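You operate a simulated robot arm through the tools that you are given. There is no shell and no other tool. Be economical: measure what you need, move in short steps, check, and stop when the job is done.

The job below is to be done with a simulated robot arm. You get a single attempt, and the scene is never put back.

TASK
Put things in order on the washing machine top. At the end: the brown bun from the washing machine top stands where the blue polishing pad stood; the blue polishing pad stands on top of the orange book (marked "HILLS"); the white palm brush stands where the white salt shaker stood; the white salt shaker stands where the brown bun stood; whatever was shut is shut again. Leave all else as you found it, and nothing knocked over.

Only the result counts: the job must be done as asked and must still hold three seconds after the hand-in. Knocking over, shifting, dropping, spilling or breaking anything else fails it.

THE ROBOT
A 6-joint arm with a two-finger parallel gripper, fixed in place. Base frame: the origin is at the foot of the arm, x ahead of it, y to its left, z up; the work surface is at about z = 0. Lengths are in m, angles in rad, forces in N, time in s.
With the tool pointing down near the work surface it reaches from about 0.12 to 0.5 m from the base axis. Its first joint turns from -1.257 to 1.257 rad. Payload 0.65 kg.
Tool frame: the origin (TCP) lies between the finger pads and is the grasp point; the fingertips stand 0.025 m ahead of it; z points along the fingers, y is the line along which they close. Largest opening 0.076 m; finger width 0.018, thickness 0.01; the body of the gripper, 0.036 by 0.078 m, starts 0.045 m behind the TCP.
Orientation is that of the tool frame in the base frame, as [roll, pitch, yaw] about the fixed x, y, z axes, in that order (R = Rz(yaw) Ry(pitch) Rx(roll)). With the fingers straight down and closing along the base's y, the tool's x points along the base's -x, its y along +y and its z along -z.

THE INTERFACE
- The arm moves only by the tool play_rows. Its argument "commands" is a list of rows, each a list of 3 entries, a list of its own where there are three numbers: the closure in counts, from 0 (fully open) to 255 (shut), then the shift along the base's x, y, z in m, then the turn, a rotation vector about the base's x, y, z in rad. In form: [[gripper, [x, y, z], [wx, wy, wz]], ...]. A call has 1 to 10 rows; each row is the pose to reach, as a shift and turn from the pose commanded when the call began. Each row takes 0.2 s and may step no farther than 0.05 m and 0.15 rad from the row before; otherwise, or with a gripper value out of range, the whole call is refused. Where a pose cannot be reached the arm comes as near as it can. A force on the tool above 40 N (or 10 N above the force at the start of the call, whichever is more), or a blocked arm, ends the call early, and 0.2 s more pass. Each finger travels about 0.108 m/s and halts on what it meets, pressing with about 28 N; the grip force reading is that of the motor and also rises with nothing between the fingers. The clock runs only during rows and for 0.2 s after the last one: add rows that repeat a pose to give the fingers time. It gives the time, the measured TCP pose, the force on the tool (base axes), the opening and the grip force at its end, in the units of the frame above (readings bear some noise), and new pictures: "pictures" is both (left out), scene, wrist or none.
- Cameras (640 x 400 px; columns grow to the right, rows downward): "scene" is fixed at [0.053, 0.2665, 0.4151]; the picture's right is [-0.79, -0.61, 0.00], its down [-0.29, 0.37, -0.88] and it looks along [0.54, -0.70, -0.47] (base axes); focal length 249 px, centre (320, 200). "wrist" rides on the gripper at [0.058, 0.011, -0.081] in the tool frame; the picture's right is [-0.18, 0.98, 0.00], its down [-0.75, -0.14, -0.64] and it looks along [-0.63, -0.12, 0.77] (tool axes); focal length 243 px, centre (320, 200). There is no depth. A picture from a camera that has moved, and an enlarged one, comes with that camera's place and axes in the base frame and with its lens.
- enlarge(camera, box): a new picture of the part [left, top, right, bottom] of that camera's present view, enlarged. It takes no simulated time.
- close_job(): hands the job in; it is judged then, once.

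Go step by step. Nothing tells you positions but the pictures and the camera data: compare them with the known pose of the tool, close in by small moves and look again before you grip or let go. The budget is 120 turns and 170 pictures, counting those below and the enlarged ones. Unless the task says otherwise, let go and move clear before handing in, and close with one line.

The tools are called as a command line: name --argument value ..., lists and objects as JSON in quotes. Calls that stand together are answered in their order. play_rows: Moves the arm, as the interface text tells. Its arguments: {"type":"object","properties":{"commands":{"type":"array"},"pictures":{"type":"string","enum":["both","scene","wrist","none"]}},"required":["commands"]} The other tools are called the same way: enlarge (camera, box) takes an enlarged picture of a part of a camera's view; close_job () hands the job in.

At the start:

```text
time_s: 0.0
tcp_pos: [0.1919, -0.1661, 0.3236]
orientation: [3.141, 0.001, 3.14]
contact_force: [-0.8, -0.6, -0.3]
width: 0.0759
gripper_force: 0.1
```

scene: 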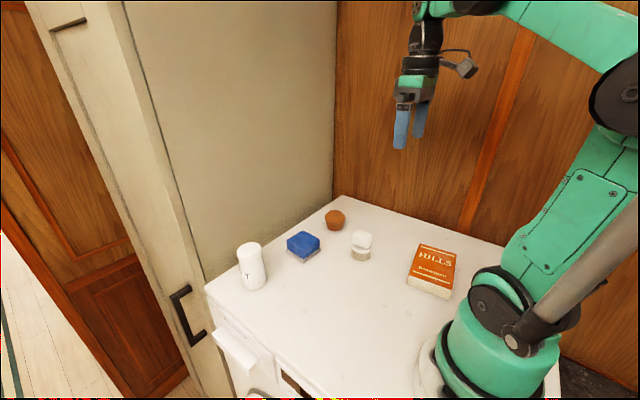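
wrist: 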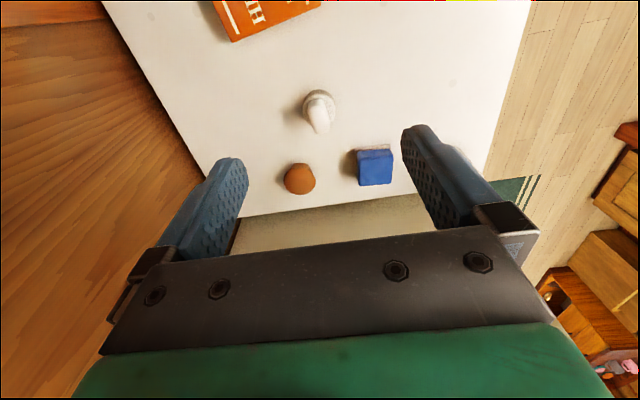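

I see a white cylinder, a blue pad, a brown bun, a small white object and the orange book; I need closer looks to identify the shaker and the brush.

enlarge --camera "scene" --box '[220, 190, 400, 302]'

enlarge --camera "scene" --box '[320, 190, 500, 302]'

enlarge --camera "wrist" --box '[200, 0, 520, 200]'

```text
3.56 times, centred on (310, 246) of scene
camera zoom: at [0.053, 0.2665, 0.4151], right [-0.79, -0.61, 0.0], down [-0.29, 0.37, -0.88], along [0.54, -0.7, -0.47], focal length 885 px, centre (356, 36)
```

zoom: 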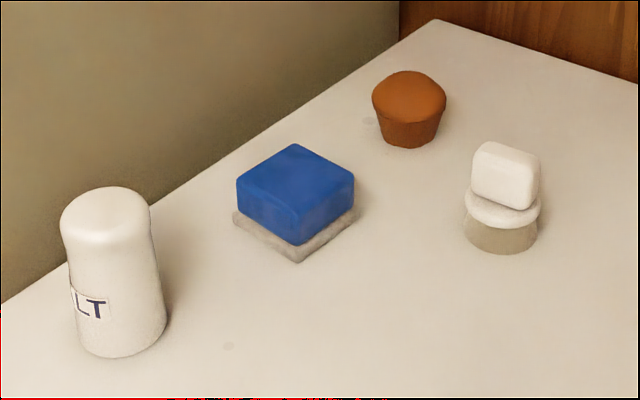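

```text
3.56 times, centred on (410, 246) of scene
camera zoom: at [0.053, 0.2665, 0.4151], right [-0.79, -0.61, 0.0], down [-0.29, 0.37, -0.88], along [0.54, -0.7, -0.47], focal length 885 px, centre (0, 36)
```

zoom: 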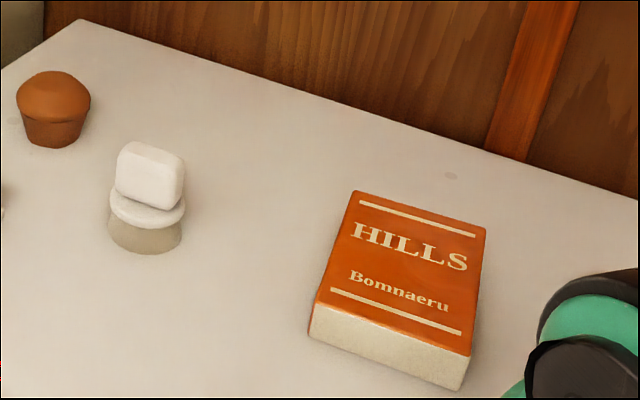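

```text
2.00 times, centred on (360, 100) of wrist
camera zoom: at [0.1358, -0.1549, 0.404], right [0.18, 0.98, 0.0], down [0.75, -0.14, 0.64], along [0.63, -0.12, -0.77], focal length 485 px, centre (240, 400)
```

zoom: 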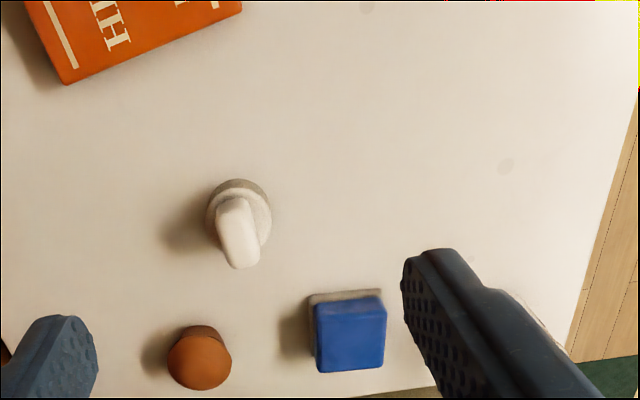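

The shaker is the tall cylinder (~0.405, 0.042), the pad is at ~(0.397, -0.107), the bun at ~(0.386, -0.240), the brush at ~(0.266, -0.175), and the book is centred near (0.109, -0.224) and about 0.028 high. First I hover above the pad to look.

play_rows --commands '[[0, [0.03, 0.009, -0.025], [0, 0, 0]], [0, [0.06, 0.018, -0.05], [0, 0, 0]], [0, [0.09, 0.027, -0.075], [0, 0, 0]], [0, [0.12, 0.036, -0.1], [0, 0, 0]], [0, [0.15, 0.045, -0.125], [0, 0, 0]], [0, [0.18, 0.052, -0.15], [0, 0, 0]], [0, [0.205, 0.059, -0.174], [0, 0, 0]], [0, [0.205, 0.059, -0.174], [0, 0, 0]]]'

```text
time_s: 1.8
tcp_pos: [0.3993, -0.1049, 0.1479]
orientation: [-3.14, 0.0, 3.14]
contact_force: [0.4, -0.1, 0.0]
width: 0.0763
gripper_force: 0.1
camera wrist: at [0.3414, -0.0952, 0.2284], right [0.18, 0.98, 0.0], down [0.75, -0.14, 0.64], along [0.63, -0.12, -0.77], focal length 243 px, centre (320, 200)
```

scene: 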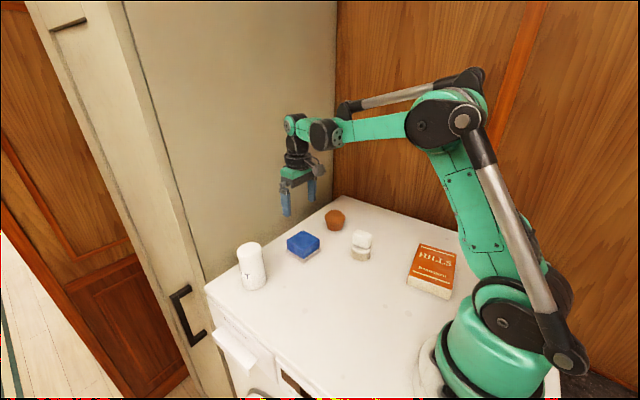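
wrist: 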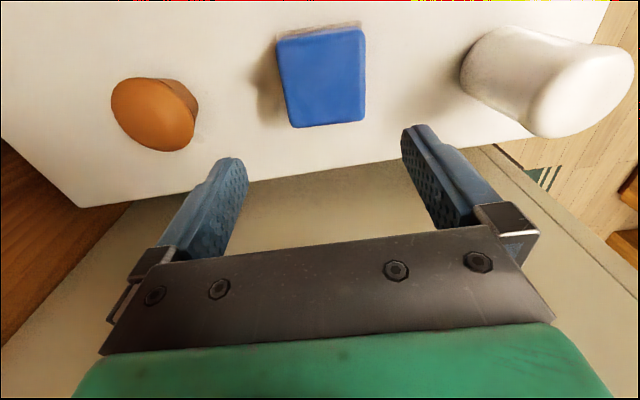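

The pad centre is near (0.393, -0.104), turned about -0.075 rad, with its top near z 0.042. I lower to just above it with a matching yaw.

play_rows --commands '[[0, [-0.003, 0.001, -0.03], [0, 0, -0.04]], [0, [-0.005, 0.002, -0.058], [0, 0, -0.075]], [0, [-0.005, 0.002, -0.058], [0, 0, -0.075]]]'

enlarge --camera "scene" --box '[220, 160, 400, 272]'

```text
time_s: 2.6
tcp_pos: [0.3941, -0.1045, 0.0893]
orientation: [3.141, 0.0, 3.065]
contact_force: [0.1, 0.4, 0.1]
width: 0.076
gripper_force: 0.0
camera wrist: at [0.3376, -0.0903, 0.1702], right [0.26, 0.97, 0.0], down [0.74, -0.2, 0.64], along [0.62, -0.17, -0.77], focal length 243 px, centre (320, 200)
```

scene: 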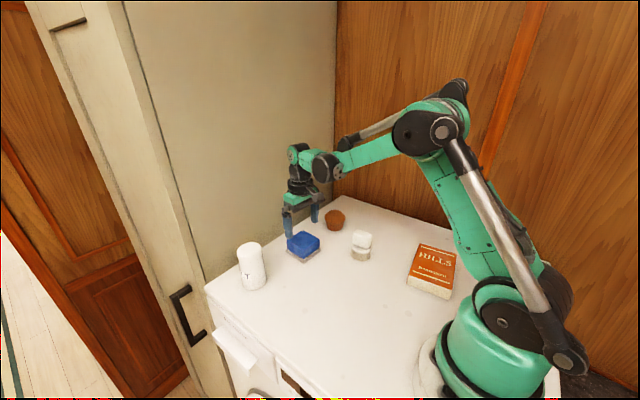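
wrist: 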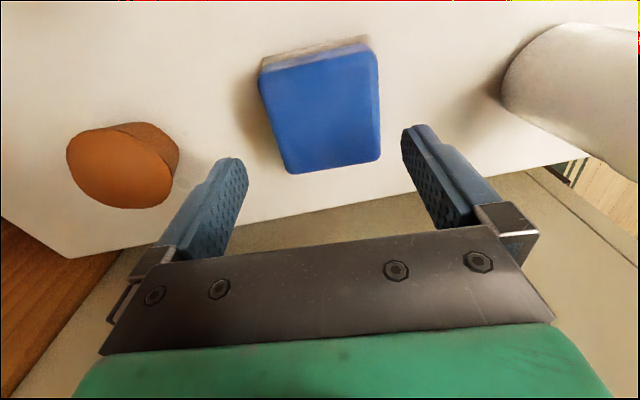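

```text
3.56 times, centred on (310, 216) of scene
camera zoom: at [0.053, 0.2665, 0.4151], right [-0.79, -0.61, 0.0], down [-0.29, 0.37, -0.88], along [0.54, -0.7, -0.47], focal length 885 px, centre (356, 143)
```

zoom: 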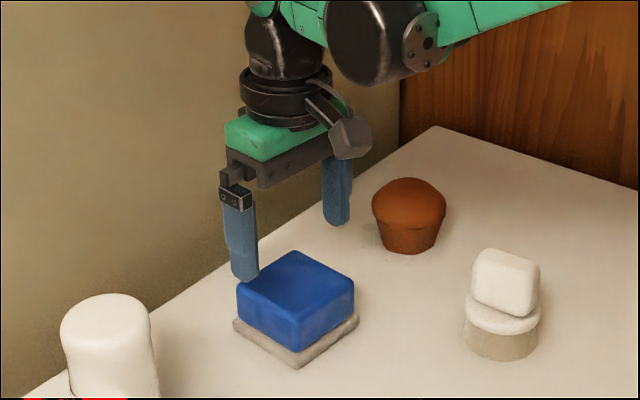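

The pad centre refines to (0.391, -0.101) with about 0.1 rad of turn, so I descend to z 0.040 (tips above the felt base) and check before closing.

play_rows --commands '[[0, [-0.003, 0.0035, 0], [0, 0, -0.025]], [0, [-0.003, 0.0035, -0.02], [0, 0, -0.025]], [0, [-0.003, 0.0035, -0.049], [0, 0, -0.025]], [0, [-0.003, 0.0035, -0.049], [0, 0, -0.025]]]' --pictures "wrist"

enlarge --camera "scene" --box '[220, 180, 400, 292]'

```text
time_s: 3.6
tcp_pos: [0.3914, -0.1018, 0.0431]
orientation: [-3.141, 0.0, 3.042]
contact_force: [0.5, 0.3, 0.2]
width: 0.076
gripper_force: 0.1
camera wrist: at [0.3353, -0.0851, 0.123], right [0.28, 0.96, 0.0], down [0.73, -0.22, 0.64], along [0.62, -0.18, -0.77], focal length 243 px, centre (320, 200)
```

wrist: 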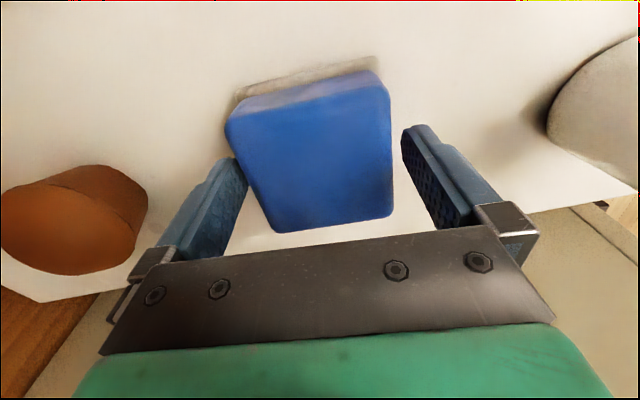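

```text
3.56 times, centred on (310, 236) of scene
camera zoom: at [0.053, 0.2665, 0.4151], right [-0.79, -0.61, 0.0], down [-0.29, 0.37, -0.88], along [0.54, -0.7, -0.47], focal length 885 px, centre (356, 72)
```

zoom: 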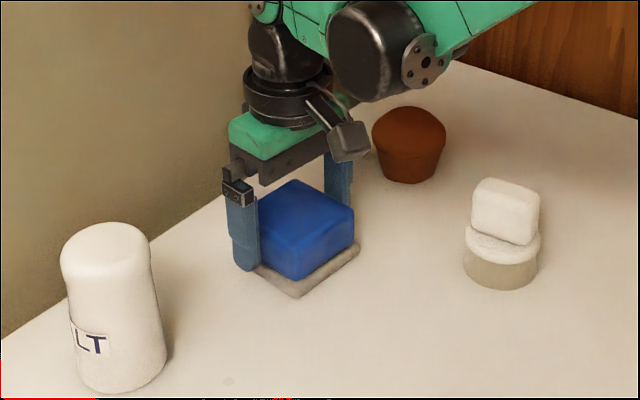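

The fingers straddle the pad evenly, so I close and lift.

play_rows --commands '[[255, [0, 0, -0.003], [0, 0, 0]], [255, [0, 0, -0.003], [0, 0, 0]], [255, [0, 0, -0.003], [0, 0, 0]]]'

```text
time_s: 4.4
tcp_pos: [0.39, -0.1011, 0.0412]
orientation: [-3.141, 0.001, 3.04]
contact_force: [1.1, -2.7, 25.7]
width: 0.0657
gripper_force: 28.1
camera wrist: at [0.3351, -0.085, 0.1206], right [0.28, 0.96, 0.0], down [0.73, -0.22, 0.64], along [0.62, -0.18, -0.77], focal length 243 px, centre (320, 200)
```

scene: 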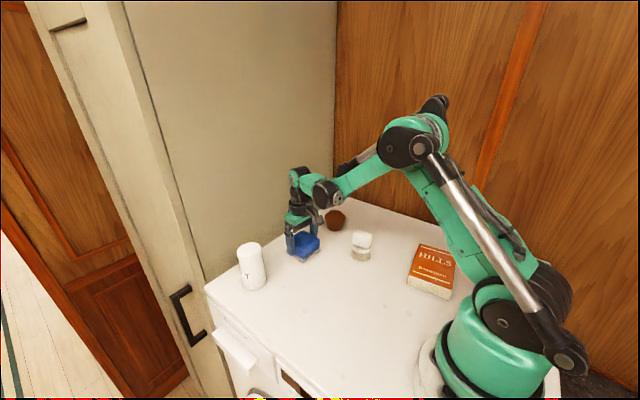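
wrist: 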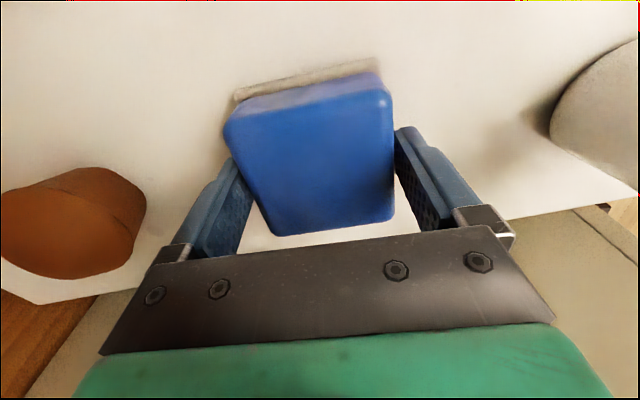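

The fingers stopped at 0.066 with an upward force, probably meeting the wider felt base. I open, go up 6 mm and try again.

play_rows --commands '[[0, [0, 0, 0], [0, 0, 0]], [0, [0, 0, 0.007], [0, 0, 0]], [0, [0, 0, 0.007], [0, 0, 0]]]' --pictures "none"

enlarge --camera "scene" --box '[270, 200, 350, 280]'

enlarge --camera "wrist" --box '[200, 40, 456, 240]'

```text
time_s: 5.2
tcp_pos: [0.3905, -0.1008, 0.0472]
orientation: [3.141, 0.001, 3.04]
contact_force: [-0.4, 0.5, -0.5]
width: 0.0761
gripper_force: 0.1
```

```text
5.00 times, centred on (310, 240) of scene
camera zoom: at [0.053, 0.2665, 0.4151], right [-0.79, -0.61, 0.0], down [-0.29, 0.37, -0.88], along [0.54, -0.7, -0.47], focal length 1245 px, centre (370, 0)
```

zoom: 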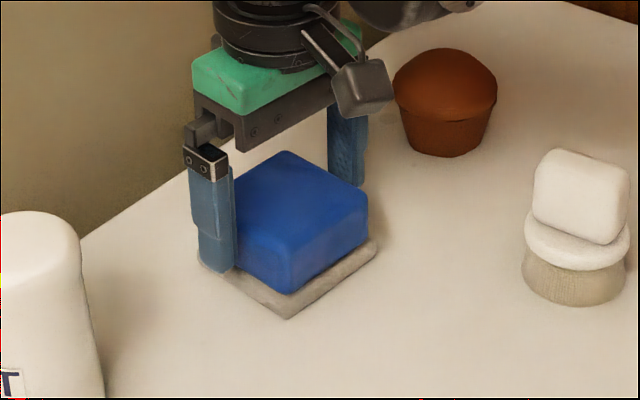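

```text
2.00 times, centred on (328, 140) of wrist
camera zoom: at [0.3345, -0.0854, 0.1278], right [0.28, 0.96, 0.0], down [0.73, -0.22, 0.64], along [0.62, -0.18, -0.77], focal length 485 px, centre (304, 320)
```

zoom: 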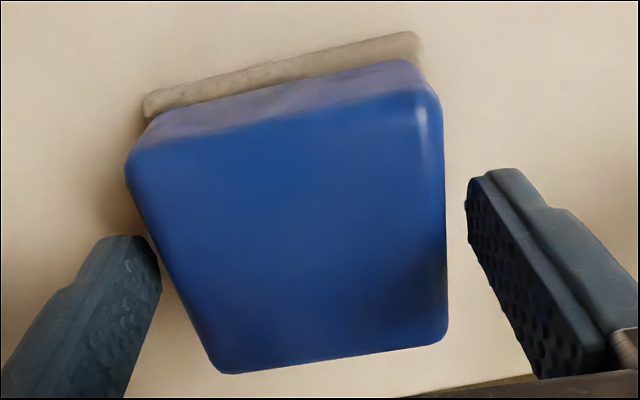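

Now I close again from this height.

play_rows --commands '[[255, [0, 0, 0], [0, 0, 0]], [255, [0, 0, 0], [0, 0, 0]], [255, [0, 0, 0], [0, 0, 0]]]' --pictures "wrist"

enlarge --camera "scene" --box '[270, 200, 350, 280]'

```text
time_s: 6.0
tcp_pos: [0.3902, -0.1021, 0.0478]
orientation: [3.141, 0.001, 3.04]
contact_force: [-0.5, 0.5, -0.5]
width: 0.0654
gripper_force: 28.0
camera wrist: at [0.3345, -0.0853, 0.1278], right [0.28, 0.96, 0.0], down [0.73, -0.22, 0.64], along [0.62, -0.18, -0.77], focal length 243 px, centre (320, 200)
```

wrist: 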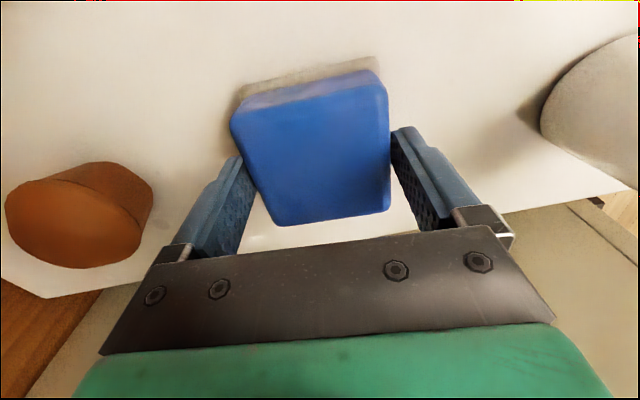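

```text
5.00 times, centred on (310, 240) of scene
camera zoom: at [0.053, 0.2665, 0.4151], right [-0.79, -0.61, 0.0], down [-0.29, 0.37, -0.88], along [0.54, -0.7, -0.47], focal length 1245 px, centre (370, 0)
```

zoom: 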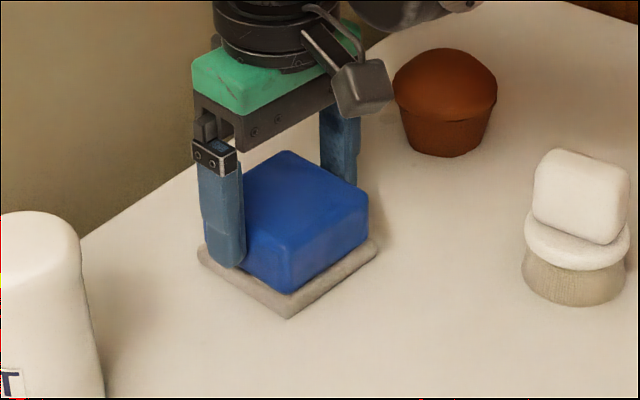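

The grip is firm at 0.065 with no vertical load. I lift slightly to confirm, then carry the pad toward the book.

play_rows --commands '[[255, [0, 0, 0.02], [0, 0, 0]], [255, [0, 0, 0.05], [0, 0, 0]], [255, [0, 0, 0.09], [0, 0, 0]], [255, [0, 0, 0.13], [0, 0, 0]], [255, [0, 0, 0.13], [0, 0, 0]]]'

```text
time_s: 7.2
tcp_pos: [0.3895, -0.1004, 0.1768]
orientation: [3.141, 0.0, 3.039]
contact_force: [0.1, -0.2, -1.8]
width: 0.0656
gripper_force: 28.4
camera wrist: at [0.3337, -0.0839, 0.2565], right [0.28, 0.96, 0.0], down [0.73, -0.22, 0.64], along [0.62, -0.18, -0.77], focal length 243 px, centre (320, 200)
```

scene: 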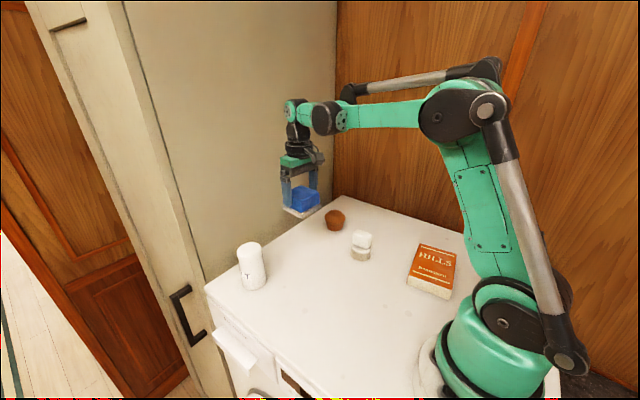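
wrist: 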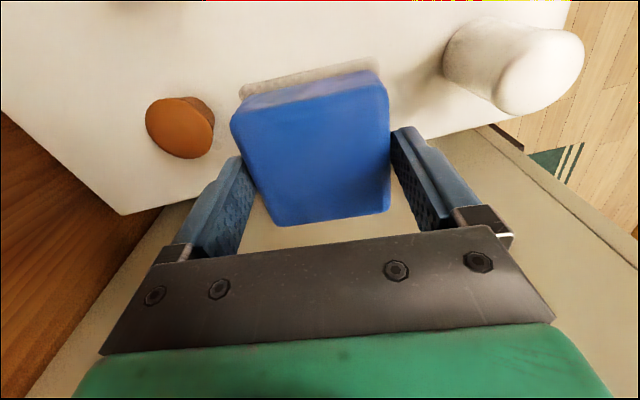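

The pad is held, so I move over the book at this height, turning to match the book's angle.

play_rows --commands '[[255, [-0.035, -0.015, 0], [0, 0, 0.03]], [255, [-0.075, -0.033, 0], [0, 0, 0.07]], [255, [-0.115, -0.05, 0], [0, 0, 0.1]], [255, [-0.155, -0.067, 0], [0, 0, 0.14]], [255, [-0.195, -0.085, 0], [0, 0, 0.17]], [255, [-0.235, -0.102, 0], [0, 0, 0.21]], [255, [-0.262, -0.114, 0], [0, 0, 0.24]], [255, [-0.281, -0.123, 0], [0, 0, 0.25]], [255, [-0.281, -0.123, 0], [0, 0, 0.25]]]'

enlarge --camera "scene" --box '[360, 140, 520, 300]'

```text
time_s: 9.2
tcp_pos: [0.108, -0.2229, 0.1777]
orientation: [-3.141, 0.0, -2.991]
contact_force: [0.2, 1.0, -1.5]
width: 0.0654
gripper_force: 27.6
camera wrist: at [0.0499, -0.2218, 0.2579], right [0.04, 1.0, 0.0], down [0.77, -0.03, 0.64], along [0.64, -0.02, -0.77], focal length 243 px, centre (320, 200)
```

scene: 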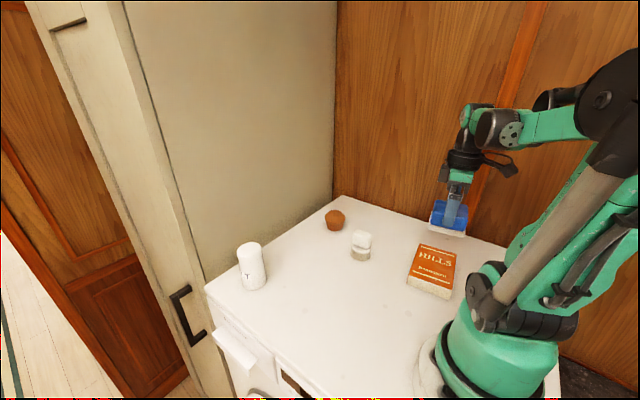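
wrist: 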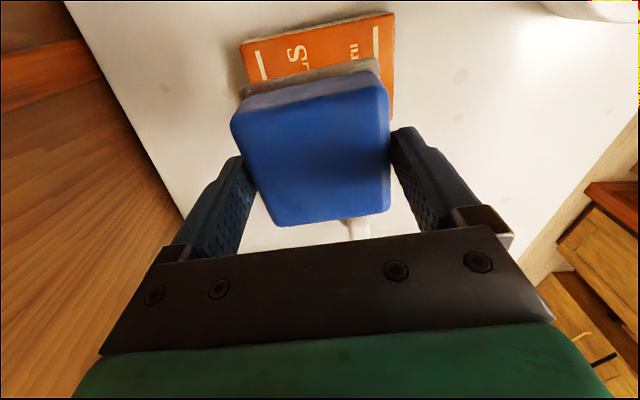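

```text
2.50 times, centred on (440, 220) of scene
camera zoom: at [0.053, 0.2665, 0.4151], right [-0.79, -0.61, 0.0], down [-0.29, 0.37, -0.88], along [0.54, -0.7, -0.47], focal length 622 px, centre (20, 150)
```

zoom: 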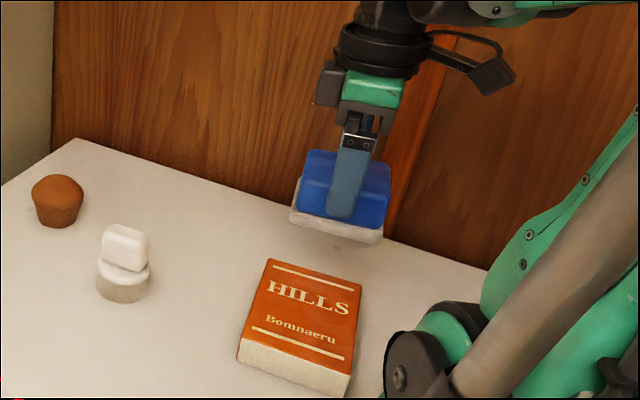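

The wrist view confirms the book centre at about (0.109, -0.222), so I lower to just above it.

play_rows --commands '[[255, [0.001, 0.001, -0.04], [0, 0, 0]], [255, [0.001, 0.001, -0.075], [0, 0, 0]], [255, [0.001, 0.001, -0.092], [0, 0, 0]], [255, [0.001, 0.001, -0.092], [0, 0, 0]]]' --pictures "wrist"

enlarge --camera "scene" --box '[380, 190, 490, 310]'

```text
time_s: 10.2
tcp_pos: [0.1094, -0.2213, 0.0835]
orientation: [3.141, 0.001, -2.995]
contact_force: [0.6, -0.4, -1.7]
width: 0.0654
gripper_force: 28.1
camera wrist: at [0.0521, -0.2198, 0.1647], right [0.04, 1.0, 0.0], down [0.77, -0.03, 0.64], along [0.64, -0.02, -0.77], focal length 243 px, centre (320, 200)
```

wrist: 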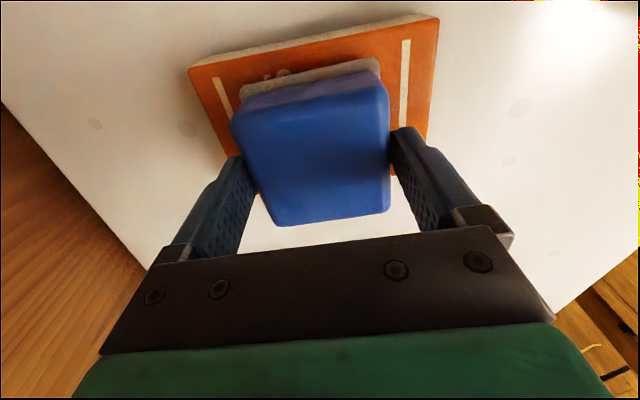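

```text
3.33 times, centred on (435, 250) of scene
camera zoom: at [0.053, 0.2665, 0.4151], right [-0.79, -0.61, 0.0], down [-0.29, 0.37, -0.88], along [0.54, -0.7, -0.47], focal length 830 px, centre (-63, 33)
```

zoom: 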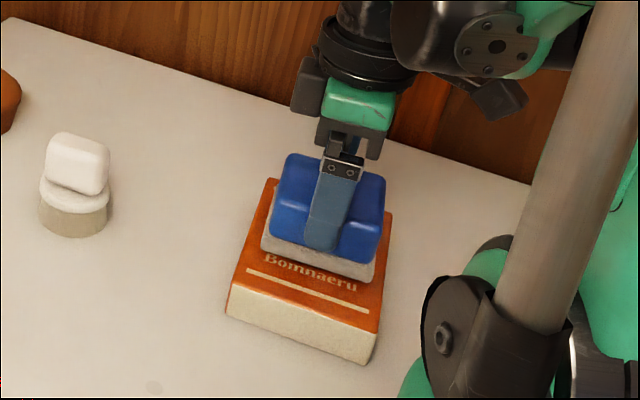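

It is well centred; I lower gently until it makes contact.

play_rows --commands '[[255, [0, 0, -0.003], [0, 0, 0]], [255, [0, 0, -0.005], [0, 0, 0]], [255, [0, 0, -0.006], [0, 0, 0]], [255, [0, 0, -0.006], [0, 0, 0]]]' --pictures "none"

enlarge --camera "scene" --box '[400, 220, 480, 300]'

```text
time_s: 11.2
tcp_pos: [0.1102, -0.2222, 0.0779]
orientation: [-3.141, -0.002, -2.993]
contact_force: [-0.7, 0.2, -1.4]
width: 0.0657
gripper_force: 27.6
```

```text
5.00 times, centred on (440, 260) of scene
camera zoom: at [0.053, 0.2665, 0.4151], right [-0.79, -0.61, 0.0], down [-0.29, 0.37, -0.88], along [0.54, -0.7, -0.47], focal length 1245 px, centre (-280, -100)
```

zoom: 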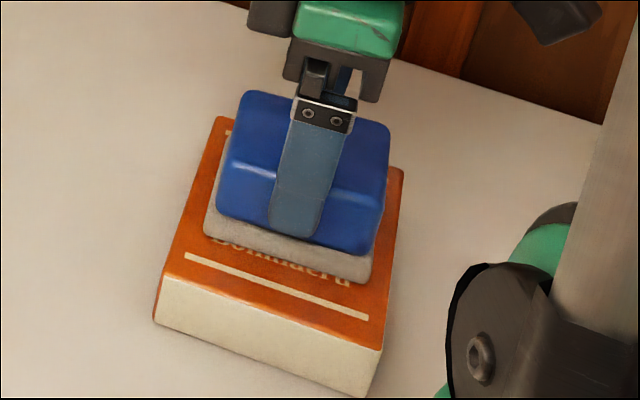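

play_rows --commands '[[255, [0, 0, -0.001], [0, 0, 0]], [255, [0, 0, -0.002], [0, 0, 0]], [255, [0, 0, -0.002], [0, 0, 0]]]' --pictures "none"

```text
time_s: 12.1
tcp_pos: [0.1103, -0.2221, 0.0756]
orientation: [-3.14, 0.0, -2.992]
contact_force: [-0.5, 2.0, 21.0]
width: 0.0652
gripper_force: 28.4
stopped in row 3: the force on the tool passed its limit (the readings are from after the stop); the commanded pose is now the measured one
```

The pad has met the book. I ease off a little, release and rise.

play_rows --commands '[[255, [0, 0, 0.0005], [0, 0, 0]], [150, [0, 0, 0.0005], [0, 0, 0]], [0, [0, 0, 0.0005], [0, 0, 0]], [0, [0, 0, 0.0005], [0, 0, 0]], [0, [0, 0, 0.02], [0, 0, 0]], [0, [0, 0, 0.06], [0, 0, 0]], [0, [0, 0, 0.1], [0, 0, 0]], [0, [0, 0, 0.1], [0, 0, 0]]]'

enlarge --camera "scene" --box '[380, 190, 490, 310]'

```text
time_s: 13.9
tcp_pos: [0.1091, -0.2198, 0.1778]
orientation: [-3.141, -0.001, -2.992]
contact_force: [-0.8, 0.0, 0.3]
width: 0.0759
gripper_force: 0.1
camera wrist: at [0.052, -0.2191, 0.2577], right [0.04, 1.0, 0.0], down [0.77, -0.03, 0.64], along [0.64, -0.02, -0.77], focal length 243 px, centre (320, 200)
```

scene: 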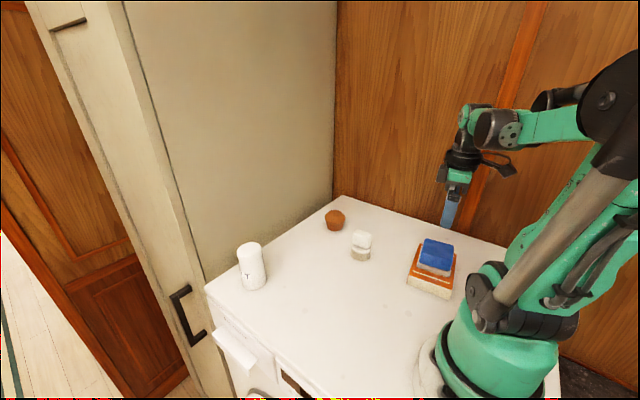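
wrist: 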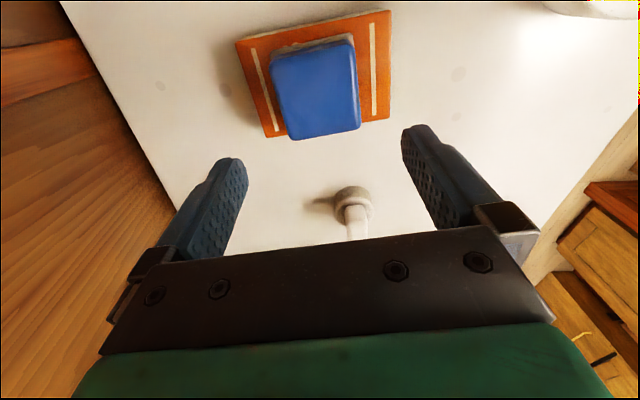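

```text
3.33 times, centred on (435, 250) of scene
camera zoom: at [0.053, 0.2665, 0.4151], right [-0.79, -0.61, 0.0], down [-0.29, 0.37, -0.88], along [0.54, -0.7, -0.47], focal length 830 px, centre (-63, 33)
```

zoom: 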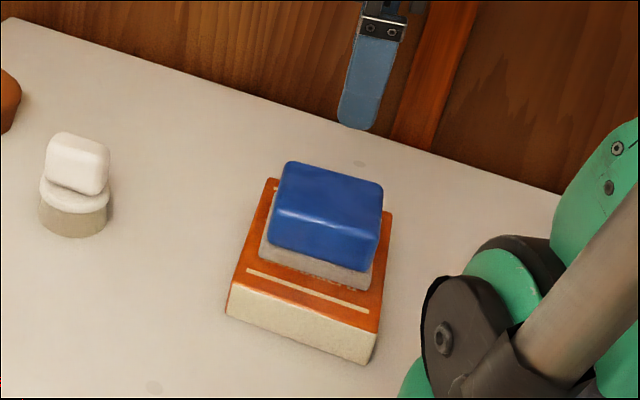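

The pad sits squarely on the book. Next I go over to the bun.

play_rows --commands '[[0, [0.04, -0.003, 0], [0, 0, -0.03]], [0, [0.08, -0.006, 0], [0, 0, -0.06]], [0, [0.12, -0.009, 0], [0, 0, -0.09]], [0, [0.16, -0.012, 0], [0, 0, -0.12]], [0, [0.2, -0.015, 0], [0, 0, -0.15]], [0, [0.24, -0.018, -0.02], [0, 0, -0.15]], [0, [0.277, -0.02, -0.05], [0, 0, -0.15]], [0, [0.277, -0.02, -0.05], [0, 0, -0.15]]]'

enlarge --camera "scene" --box '[280, 160, 400, 260]'

```text
time_s: 15.7
tcp_pos: [0.3863, -0.241, 0.1276]
orientation: [3.141, -0.001, 3.141]
contact_force: [-1.1, -0.4, 0.5]
width: 0.076
gripper_force: 0.0
camera wrist: at [0.3301, -0.2315, 0.2083], right [0.18, 0.98, 0.0], down [0.75, -0.14, 0.64], along [0.63, -0.12, -0.77], focal length 243 px, centre (320, 200)
```

scene: 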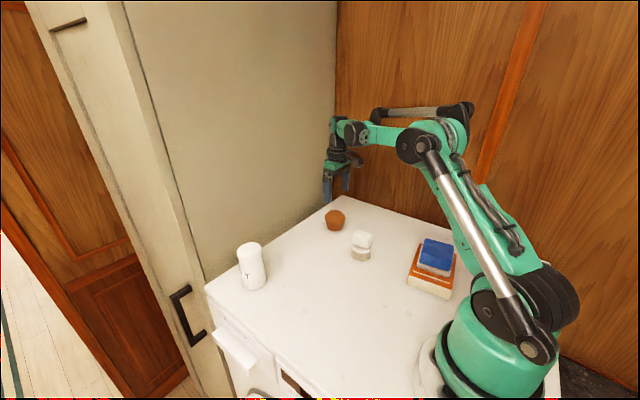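
wrist: 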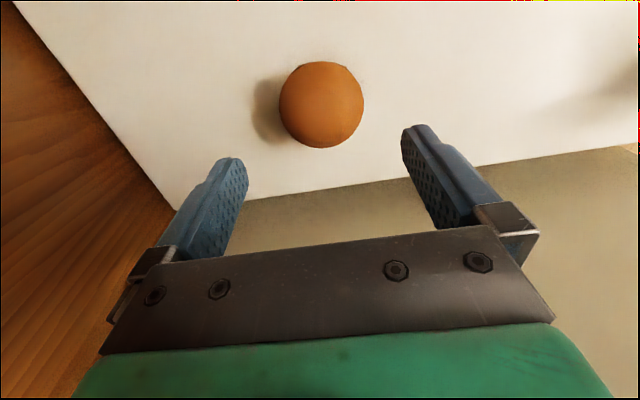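

```text
4.00 times, centred on (340, 210) of scene
camera zoom: at [0.053, 0.2665, 0.4151], right [-0.79, -0.61, 0.0], down [-0.29, 0.37, -0.88], along [0.54, -0.7, -0.47], focal length 996 px, centre (240, 160)
```

zoom: 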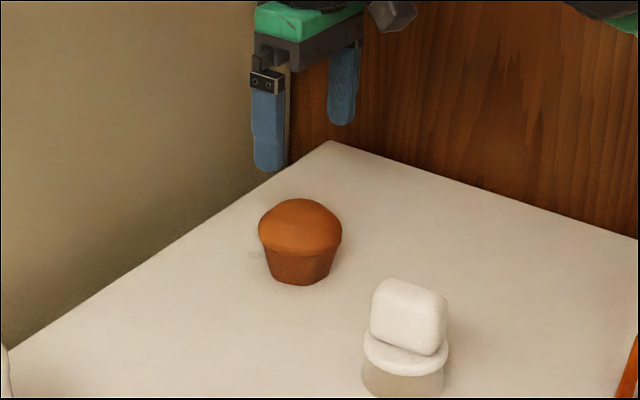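

The bun centre is at (0.387, -0.241), right below the tool, so I descend around it.

play_rows --commands '[[0, [0.001, 0, -0.04], [0, 0, 0]], [0, [0.001, 0, -0.075], [0, 0, 0]], [0, [0.001, 0, -0.094], [0, 0, 0]], [0, [0.001, 0, -0.094], [0, 0, 0]]]' --pictures "wrist"

enlarge --camera "scene" --box '[280, 160, 400, 260]'

```text
time_s: 16.7
tcp_pos: [0.3888, -0.2416, 0.0331]
orientation: [3.141, 0.0, -3.141]
contact_force: [-0.3, 0.2, 0.5]
width: 0.0761
gripper_force: 0.0
camera wrist: at [0.3318, -0.2316, 0.1142], right [0.18, 0.98, 0.0], down [0.75, -0.14, 0.64], along [0.63, -0.12, -0.77], focal length 243 px, centre (320, 200)
```

wrist: 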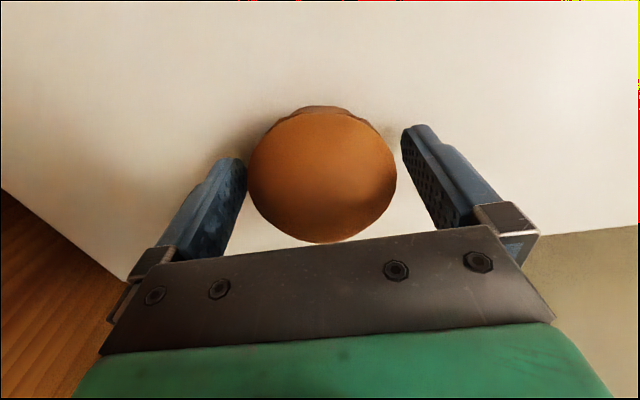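

```text
4.00 times, centred on (340, 210) of scene
camera zoom: at [0.053, 0.2665, 0.4151], right [-0.79, -0.61, 0.0], down [-0.29, 0.37, -0.88], along [0.54, -0.7, -0.47], focal length 996 px, centre (240, 160)
```

zoom: 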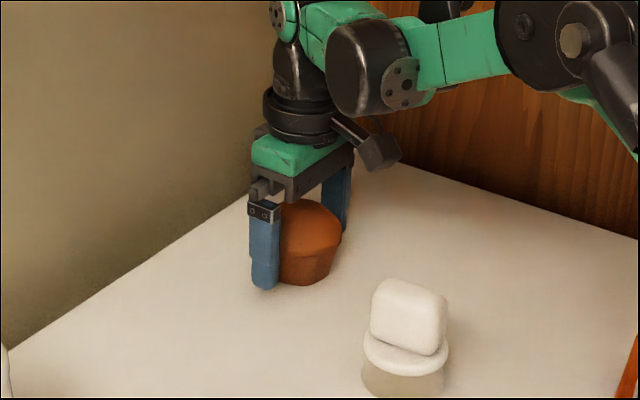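

It is centred; I shift 1 mm back in x and close.

play_rows --commands '[[0, [-0.001, 0, 0], [0, 0, 0]], [255, [-0.001, 0, 0], [0, 0, 0]], [255, [-0.001, 0, 0], [0, 0, 0]], [255, [-0.001, 0, 0], [0, 0, 0]]]'

```text
time_s: 17.7
tcp_pos: [0.3868, -0.2417, 0.0331]
orientation: [-3.141, -0.001, -3.141]
contact_force: [1.5, 0.0, 0.4]
width: 0.0592
gripper_force: 27.4
camera wrist: at [0.3302, -0.2316, 0.1141], right [0.18, 0.98, 0.0], down [0.75, -0.14, 0.64], along [0.63, -0.12, -0.77], focal length 243 px, centre (320, 200)
```

scene: 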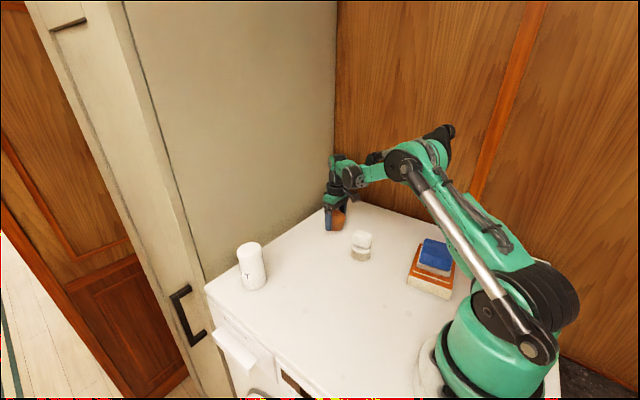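
wrist: 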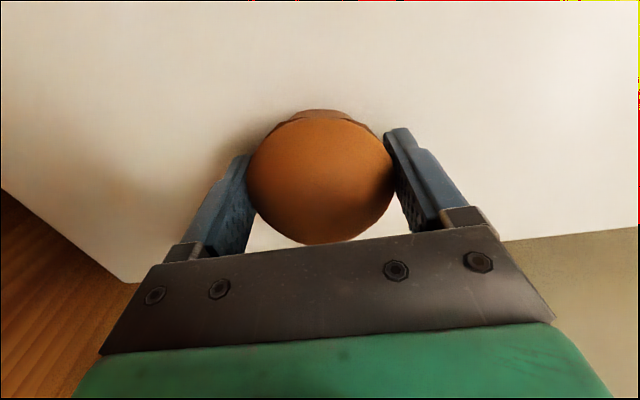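

The grip is firm. I lift and carry it to the pad's old place, (0.390, -0.102), stopping just above the surface.

play_rows --commands '[[255, [0, 0, 0.025], [0, 0, 0]], [255, [0, 0, 0.06], [0, 0, 0]], [255, [0.001, 0.04, 0.06], [0, 0, 0]], [255, [0.002, 0.08, 0.06], [0, 0, 0]], [255, [0.003, 0.12, 0.06], [0, 0, 0]], [255, [0.003, 0.1395, 0.06], [0, 0, 0]], [255, [0.003, 0.1395, 0.03], [0, 0, 0]], [255, [0.003, 0.1395, 0.006], [0, 0, 0]], [255, [0.003, 0.1395, 0.006], [0, 0, 0]]]'

enlarge --camera "scene" --box '[240, 180, 360, 280]'

```text
time_s: 19.7
tcp_pos: [0.3908, -0.102, 0.0376]
orientation: [-3.14, 0.001, -3.141]
contact_force: [-0.2, -0.5, -0.1]
width: 0.059
gripper_force: 28.2
camera wrist: at [0.3337, -0.0922, 0.1185], right [0.18, 0.98, 0.0], down [0.75, -0.14, 0.64], along [0.63, -0.12, -0.77], focal length 243 px, centre (320, 200)
```

scene: 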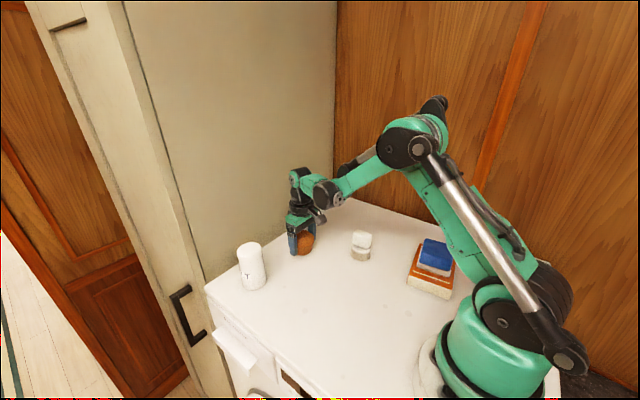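
wrist: 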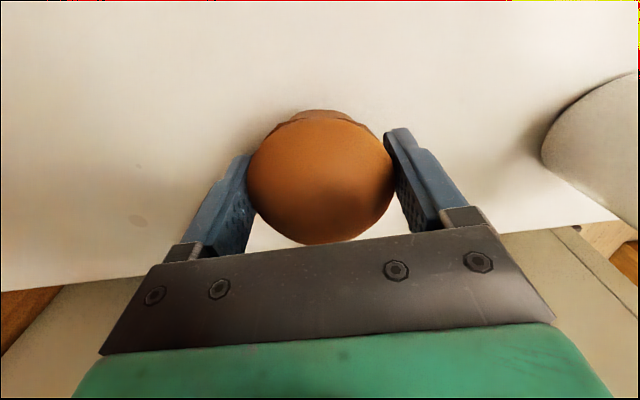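

```text
4.00 times, centred on (300, 230) of scene
camera zoom: at [0.053, 0.2665, 0.4151], right [-0.79, -0.61, 0.0], down [-0.29, 0.37, -0.88], along [0.54, -0.7, -0.47], focal length 996 px, centre (400, 80)
```

zoom: 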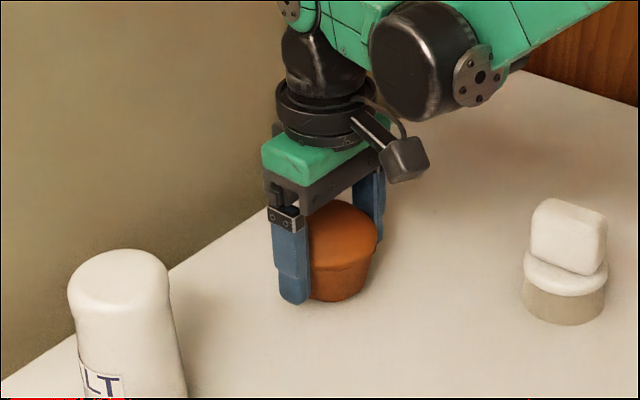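

Now I lower the last few millimetres.

play_rows --commands '[[255, [-0.0003, 0, -0.004], [0, 0, 0]], [255, [-0.0003, 0, -0.0055], [0, 0, 0]], [255, [-0.0003, 0, -0.006], [0, 0, 0]], [255, [-0.0003, 0, -0.006], [0, 0, 0]]]' --pictures "none"

```text
time_s: 20.7
tcp_pos: [0.3908, -0.1027, 0.0326]
orientation: [-3.142, -0.001, 3.141]
contact_force: [-1.0, 1.0, 30.1]
width: 0.059
gripper_force: 28.3
```

Contact is made; I back off 0.5 mm, release, and rise.

play_rows --commands '[[255, [0, 0, 0.0008], [0, 0, 0]], [150, [0, 0, 0.0008], [0, 0, 0]], [0, [0, 0, 0.0008], [0, 0, 0]], [0, [0, 0, 0.0008], [0, 0, 0]], [0, [0, 0, 0.03], [0, 0, 0]], [0, [0, 0, 0.07], [0, 0, 0]], [0, [0, 0, 0.11], [0, 0, 0]], [0, [0, 0, 0.11], [0, 0, 0]]]'

enlarge --camera "scene" --box '[220, 190, 400, 302]'

```text
time_s: 22.5
tcp_pos: [0.3905, -0.1024, 0.1446]
orientation: [-3.14, 0.0, 3.142]
contact_force: [0.7, 0.3, 0.2]
width: 0.0761
gripper_force: 0.0
camera wrist: at [0.3336, -0.0928, 0.2254], right [0.18, 0.98, 0.0], down [0.75, -0.14, 0.64], along [0.63, -0.12, -0.77], focal length 243 px, centre (320, 200)
```

scene: 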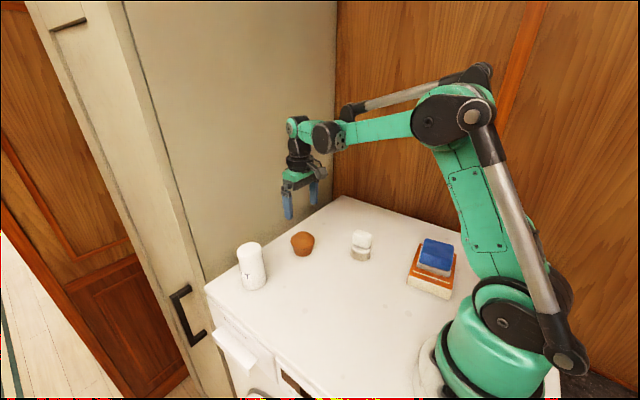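
wrist: 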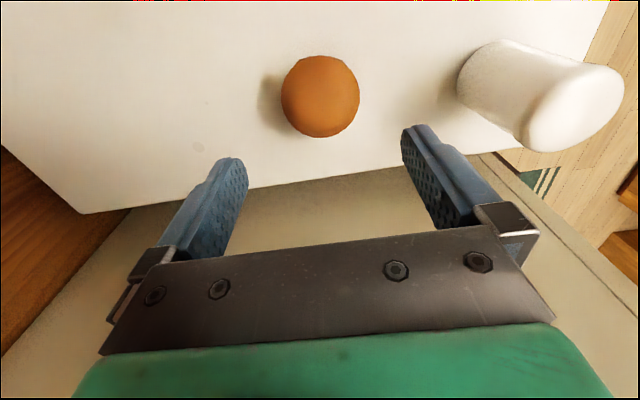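

```text
3.56 times, centred on (310, 246) of scene
camera zoom: at [0.053, 0.2665, 0.4151], right [-0.79, -0.61, 0.0], down [-0.29, 0.37, -0.88], along [0.54, -0.7, -0.47], focal length 885 px, centre (356, 36)
```

zoom: 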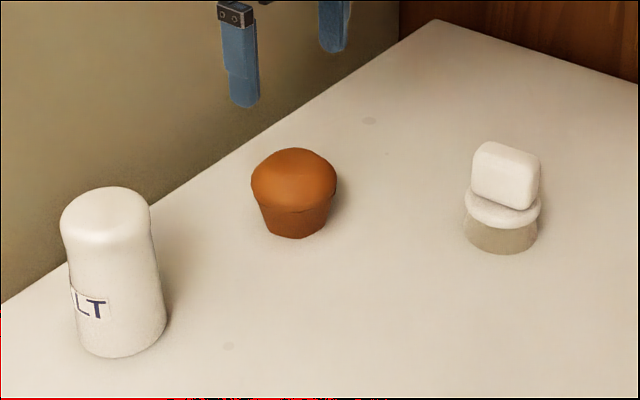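

The bun is at the pad's old spot. Next I hover over the shaker, near (0.405, 0.042) and about 0.10 tall.

play_rows --commands '[[0, [0, 0, 0.03], [0, 0, 0]], [0, [0.004, 0.04, 0.035], [0, 0, 0]], [0, [0.008, 0.08, 0.035], [0, 0, 0]], [0, [0.012, 0.12, 0.035], [0, 0, 0]], [0, [0.0145, 0.144, 0.035], [0, 0, 0]], [0, [0.0145, 0.144, 0.035], [0, 0, 0]]]'

enlarge --camera "scene" --box '[200, 180, 320, 300]'

```text
time_s: 23.9
tcp_pos: [0.4046, 0.0429, 0.1783]
orientation: [3.141, 0.0, 3.14]
contact_force: [0.5, 0.0, -0.6]
width: 0.0759
gripper_force: 0.1
camera wrist: at [0.3474, 0.053, 0.2586], right [0.18, 0.98, 0.0], down [0.75, -0.14, 0.64], along [0.63, -0.12, -0.77], focal length 243 px, centre (320, 200)
```

scene: 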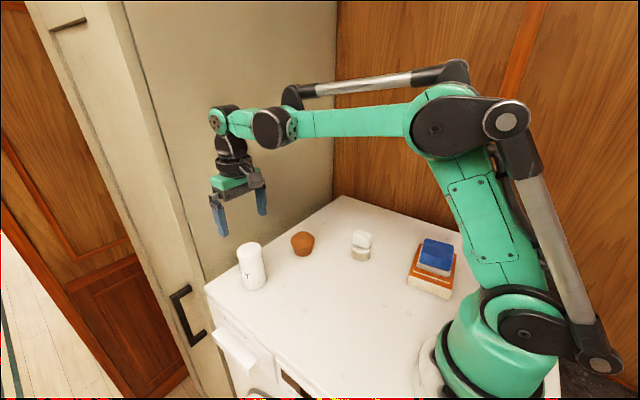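
wrist: 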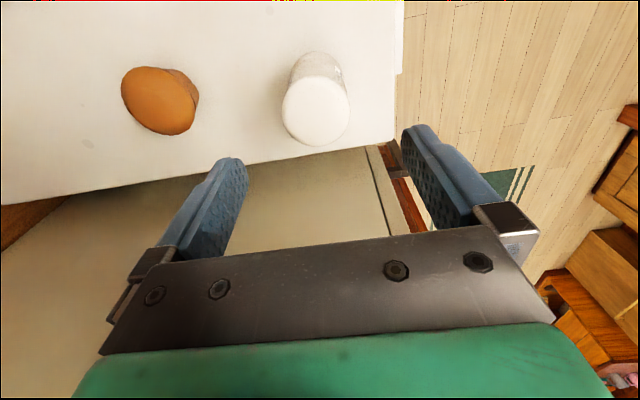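

```text
3.33 times, centred on (260, 240) of scene
camera zoom: at [0.053, 0.2665, 0.4151], right [-0.79, -0.61, 0.0], down [-0.29, 0.37, -0.88], along [0.54, -0.7, -0.47], focal length 830 px, centre (520, 67)
```

zoom: 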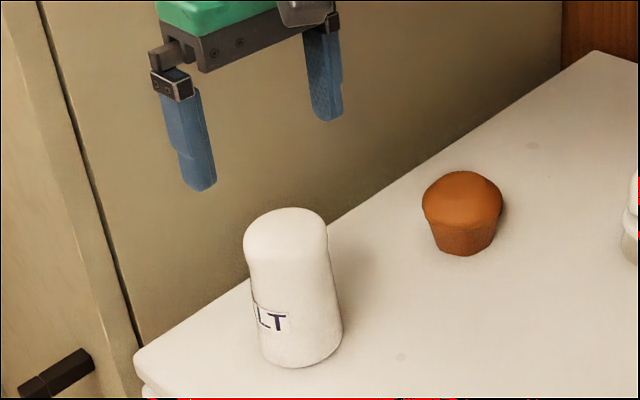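

The shaker top centre is at (0.405, 0.0395), so I shift 3 mm in y and descend around it.

play_rows --commands '[[0, [0.0005, -0.003, -0.03], [0, 0, 0]], [0, [0.0005, -0.003, -0.07], [0, 0, 0]], [0, [0.0005, -0.003, -0.1], [0, 0, 0]], [0, [0.0005, -0.003, -0.12], [0, 0, 0]], [0, [0.0005, -0.003, -0.12], [0, 0, 0]]]' --pictures "wrist"

enlarge --camera "scene" --box '[200, 180, 320, 300]'

```text
time_s: 25.1
tcp_pos: [0.4065, 0.0389, 0.0566]
orientation: [-3.141, 0.0, -3.142]
contact_force: [-0.7, -0.3, -1.0]
width: 0.0763
gripper_force: 0.0
camera wrist: at [0.3484, 0.0481, 0.1374], right [0.18, 0.98, 0.0], down [0.75, -0.14, 0.64], along [0.63, -0.12, -0.77], focal length 243 px, centre (320, 200)
```

wrist: 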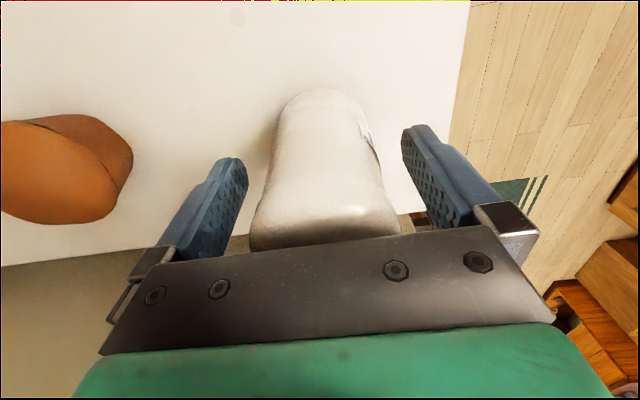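

```text
3.33 times, centred on (260, 240) of scene
camera zoom: at [0.053, 0.2665, 0.4151], right [-0.79, -0.61, 0.0], down [-0.29, 0.37, -0.88], along [0.54, -0.7, -0.47], focal length 830 px, centre (520, 67)
```

zoom: 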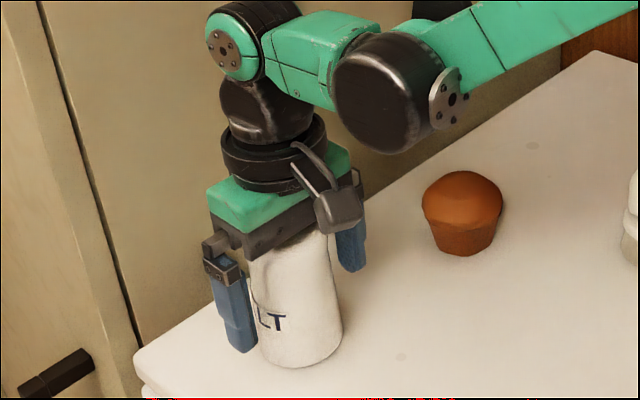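

The fingers straddle it evenly and the x matches; I rise 3 mm for top clearance, then close.

play_rows --commands '[[0, [0, 0, 0.003], [0, 0, 0]], [255, [0, 0, 0.003], [0, 0, 0]], [255, [0, 0, 0.003], [0, 0, 0]], [255, [0, 0, 0.003], [0, 0, 0]]]' --pictures "wrist"

enlarge --camera "scene" --box '[200, 180, 320, 300]'

```text
time_s: 26.1
tcp_pos: [0.4053, 0.0365, 0.0603]
orientation: [-3.141, 0.001, 3.141]
contact_force: [-0.7, -0.1, 0.6]
width: 0.05
gripper_force: 28.1
camera wrist: at [0.3486, 0.0479, 0.1406], right [0.18, 0.98, 0.0], down [0.75, -0.14, 0.64], along [0.63, -0.12, -0.77], focal length 243 px, centre (320, 200)
```

wrist: 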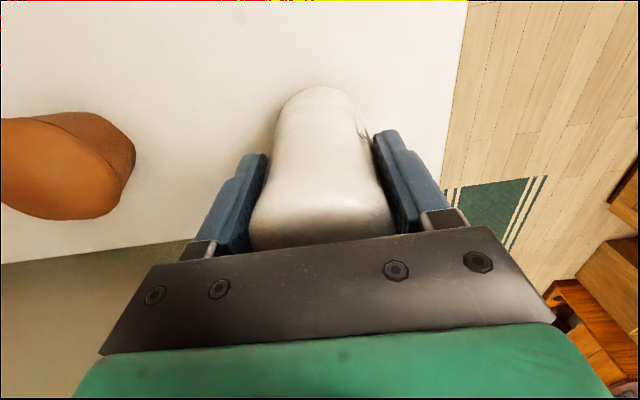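

```text
3.33 times, centred on (260, 240) of scene
camera zoom: at [0.053, 0.2665, 0.4151], right [-0.79, -0.61, 0.0], down [-0.29, 0.37, -0.88], along [0.54, -0.7, -0.47], focal length 830 px, centre (520, 67)
```

zoom: 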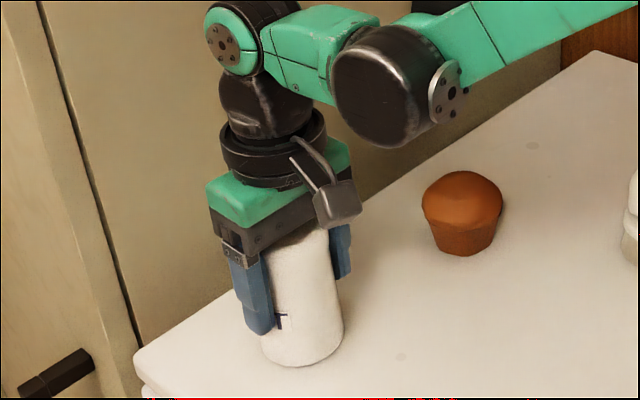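

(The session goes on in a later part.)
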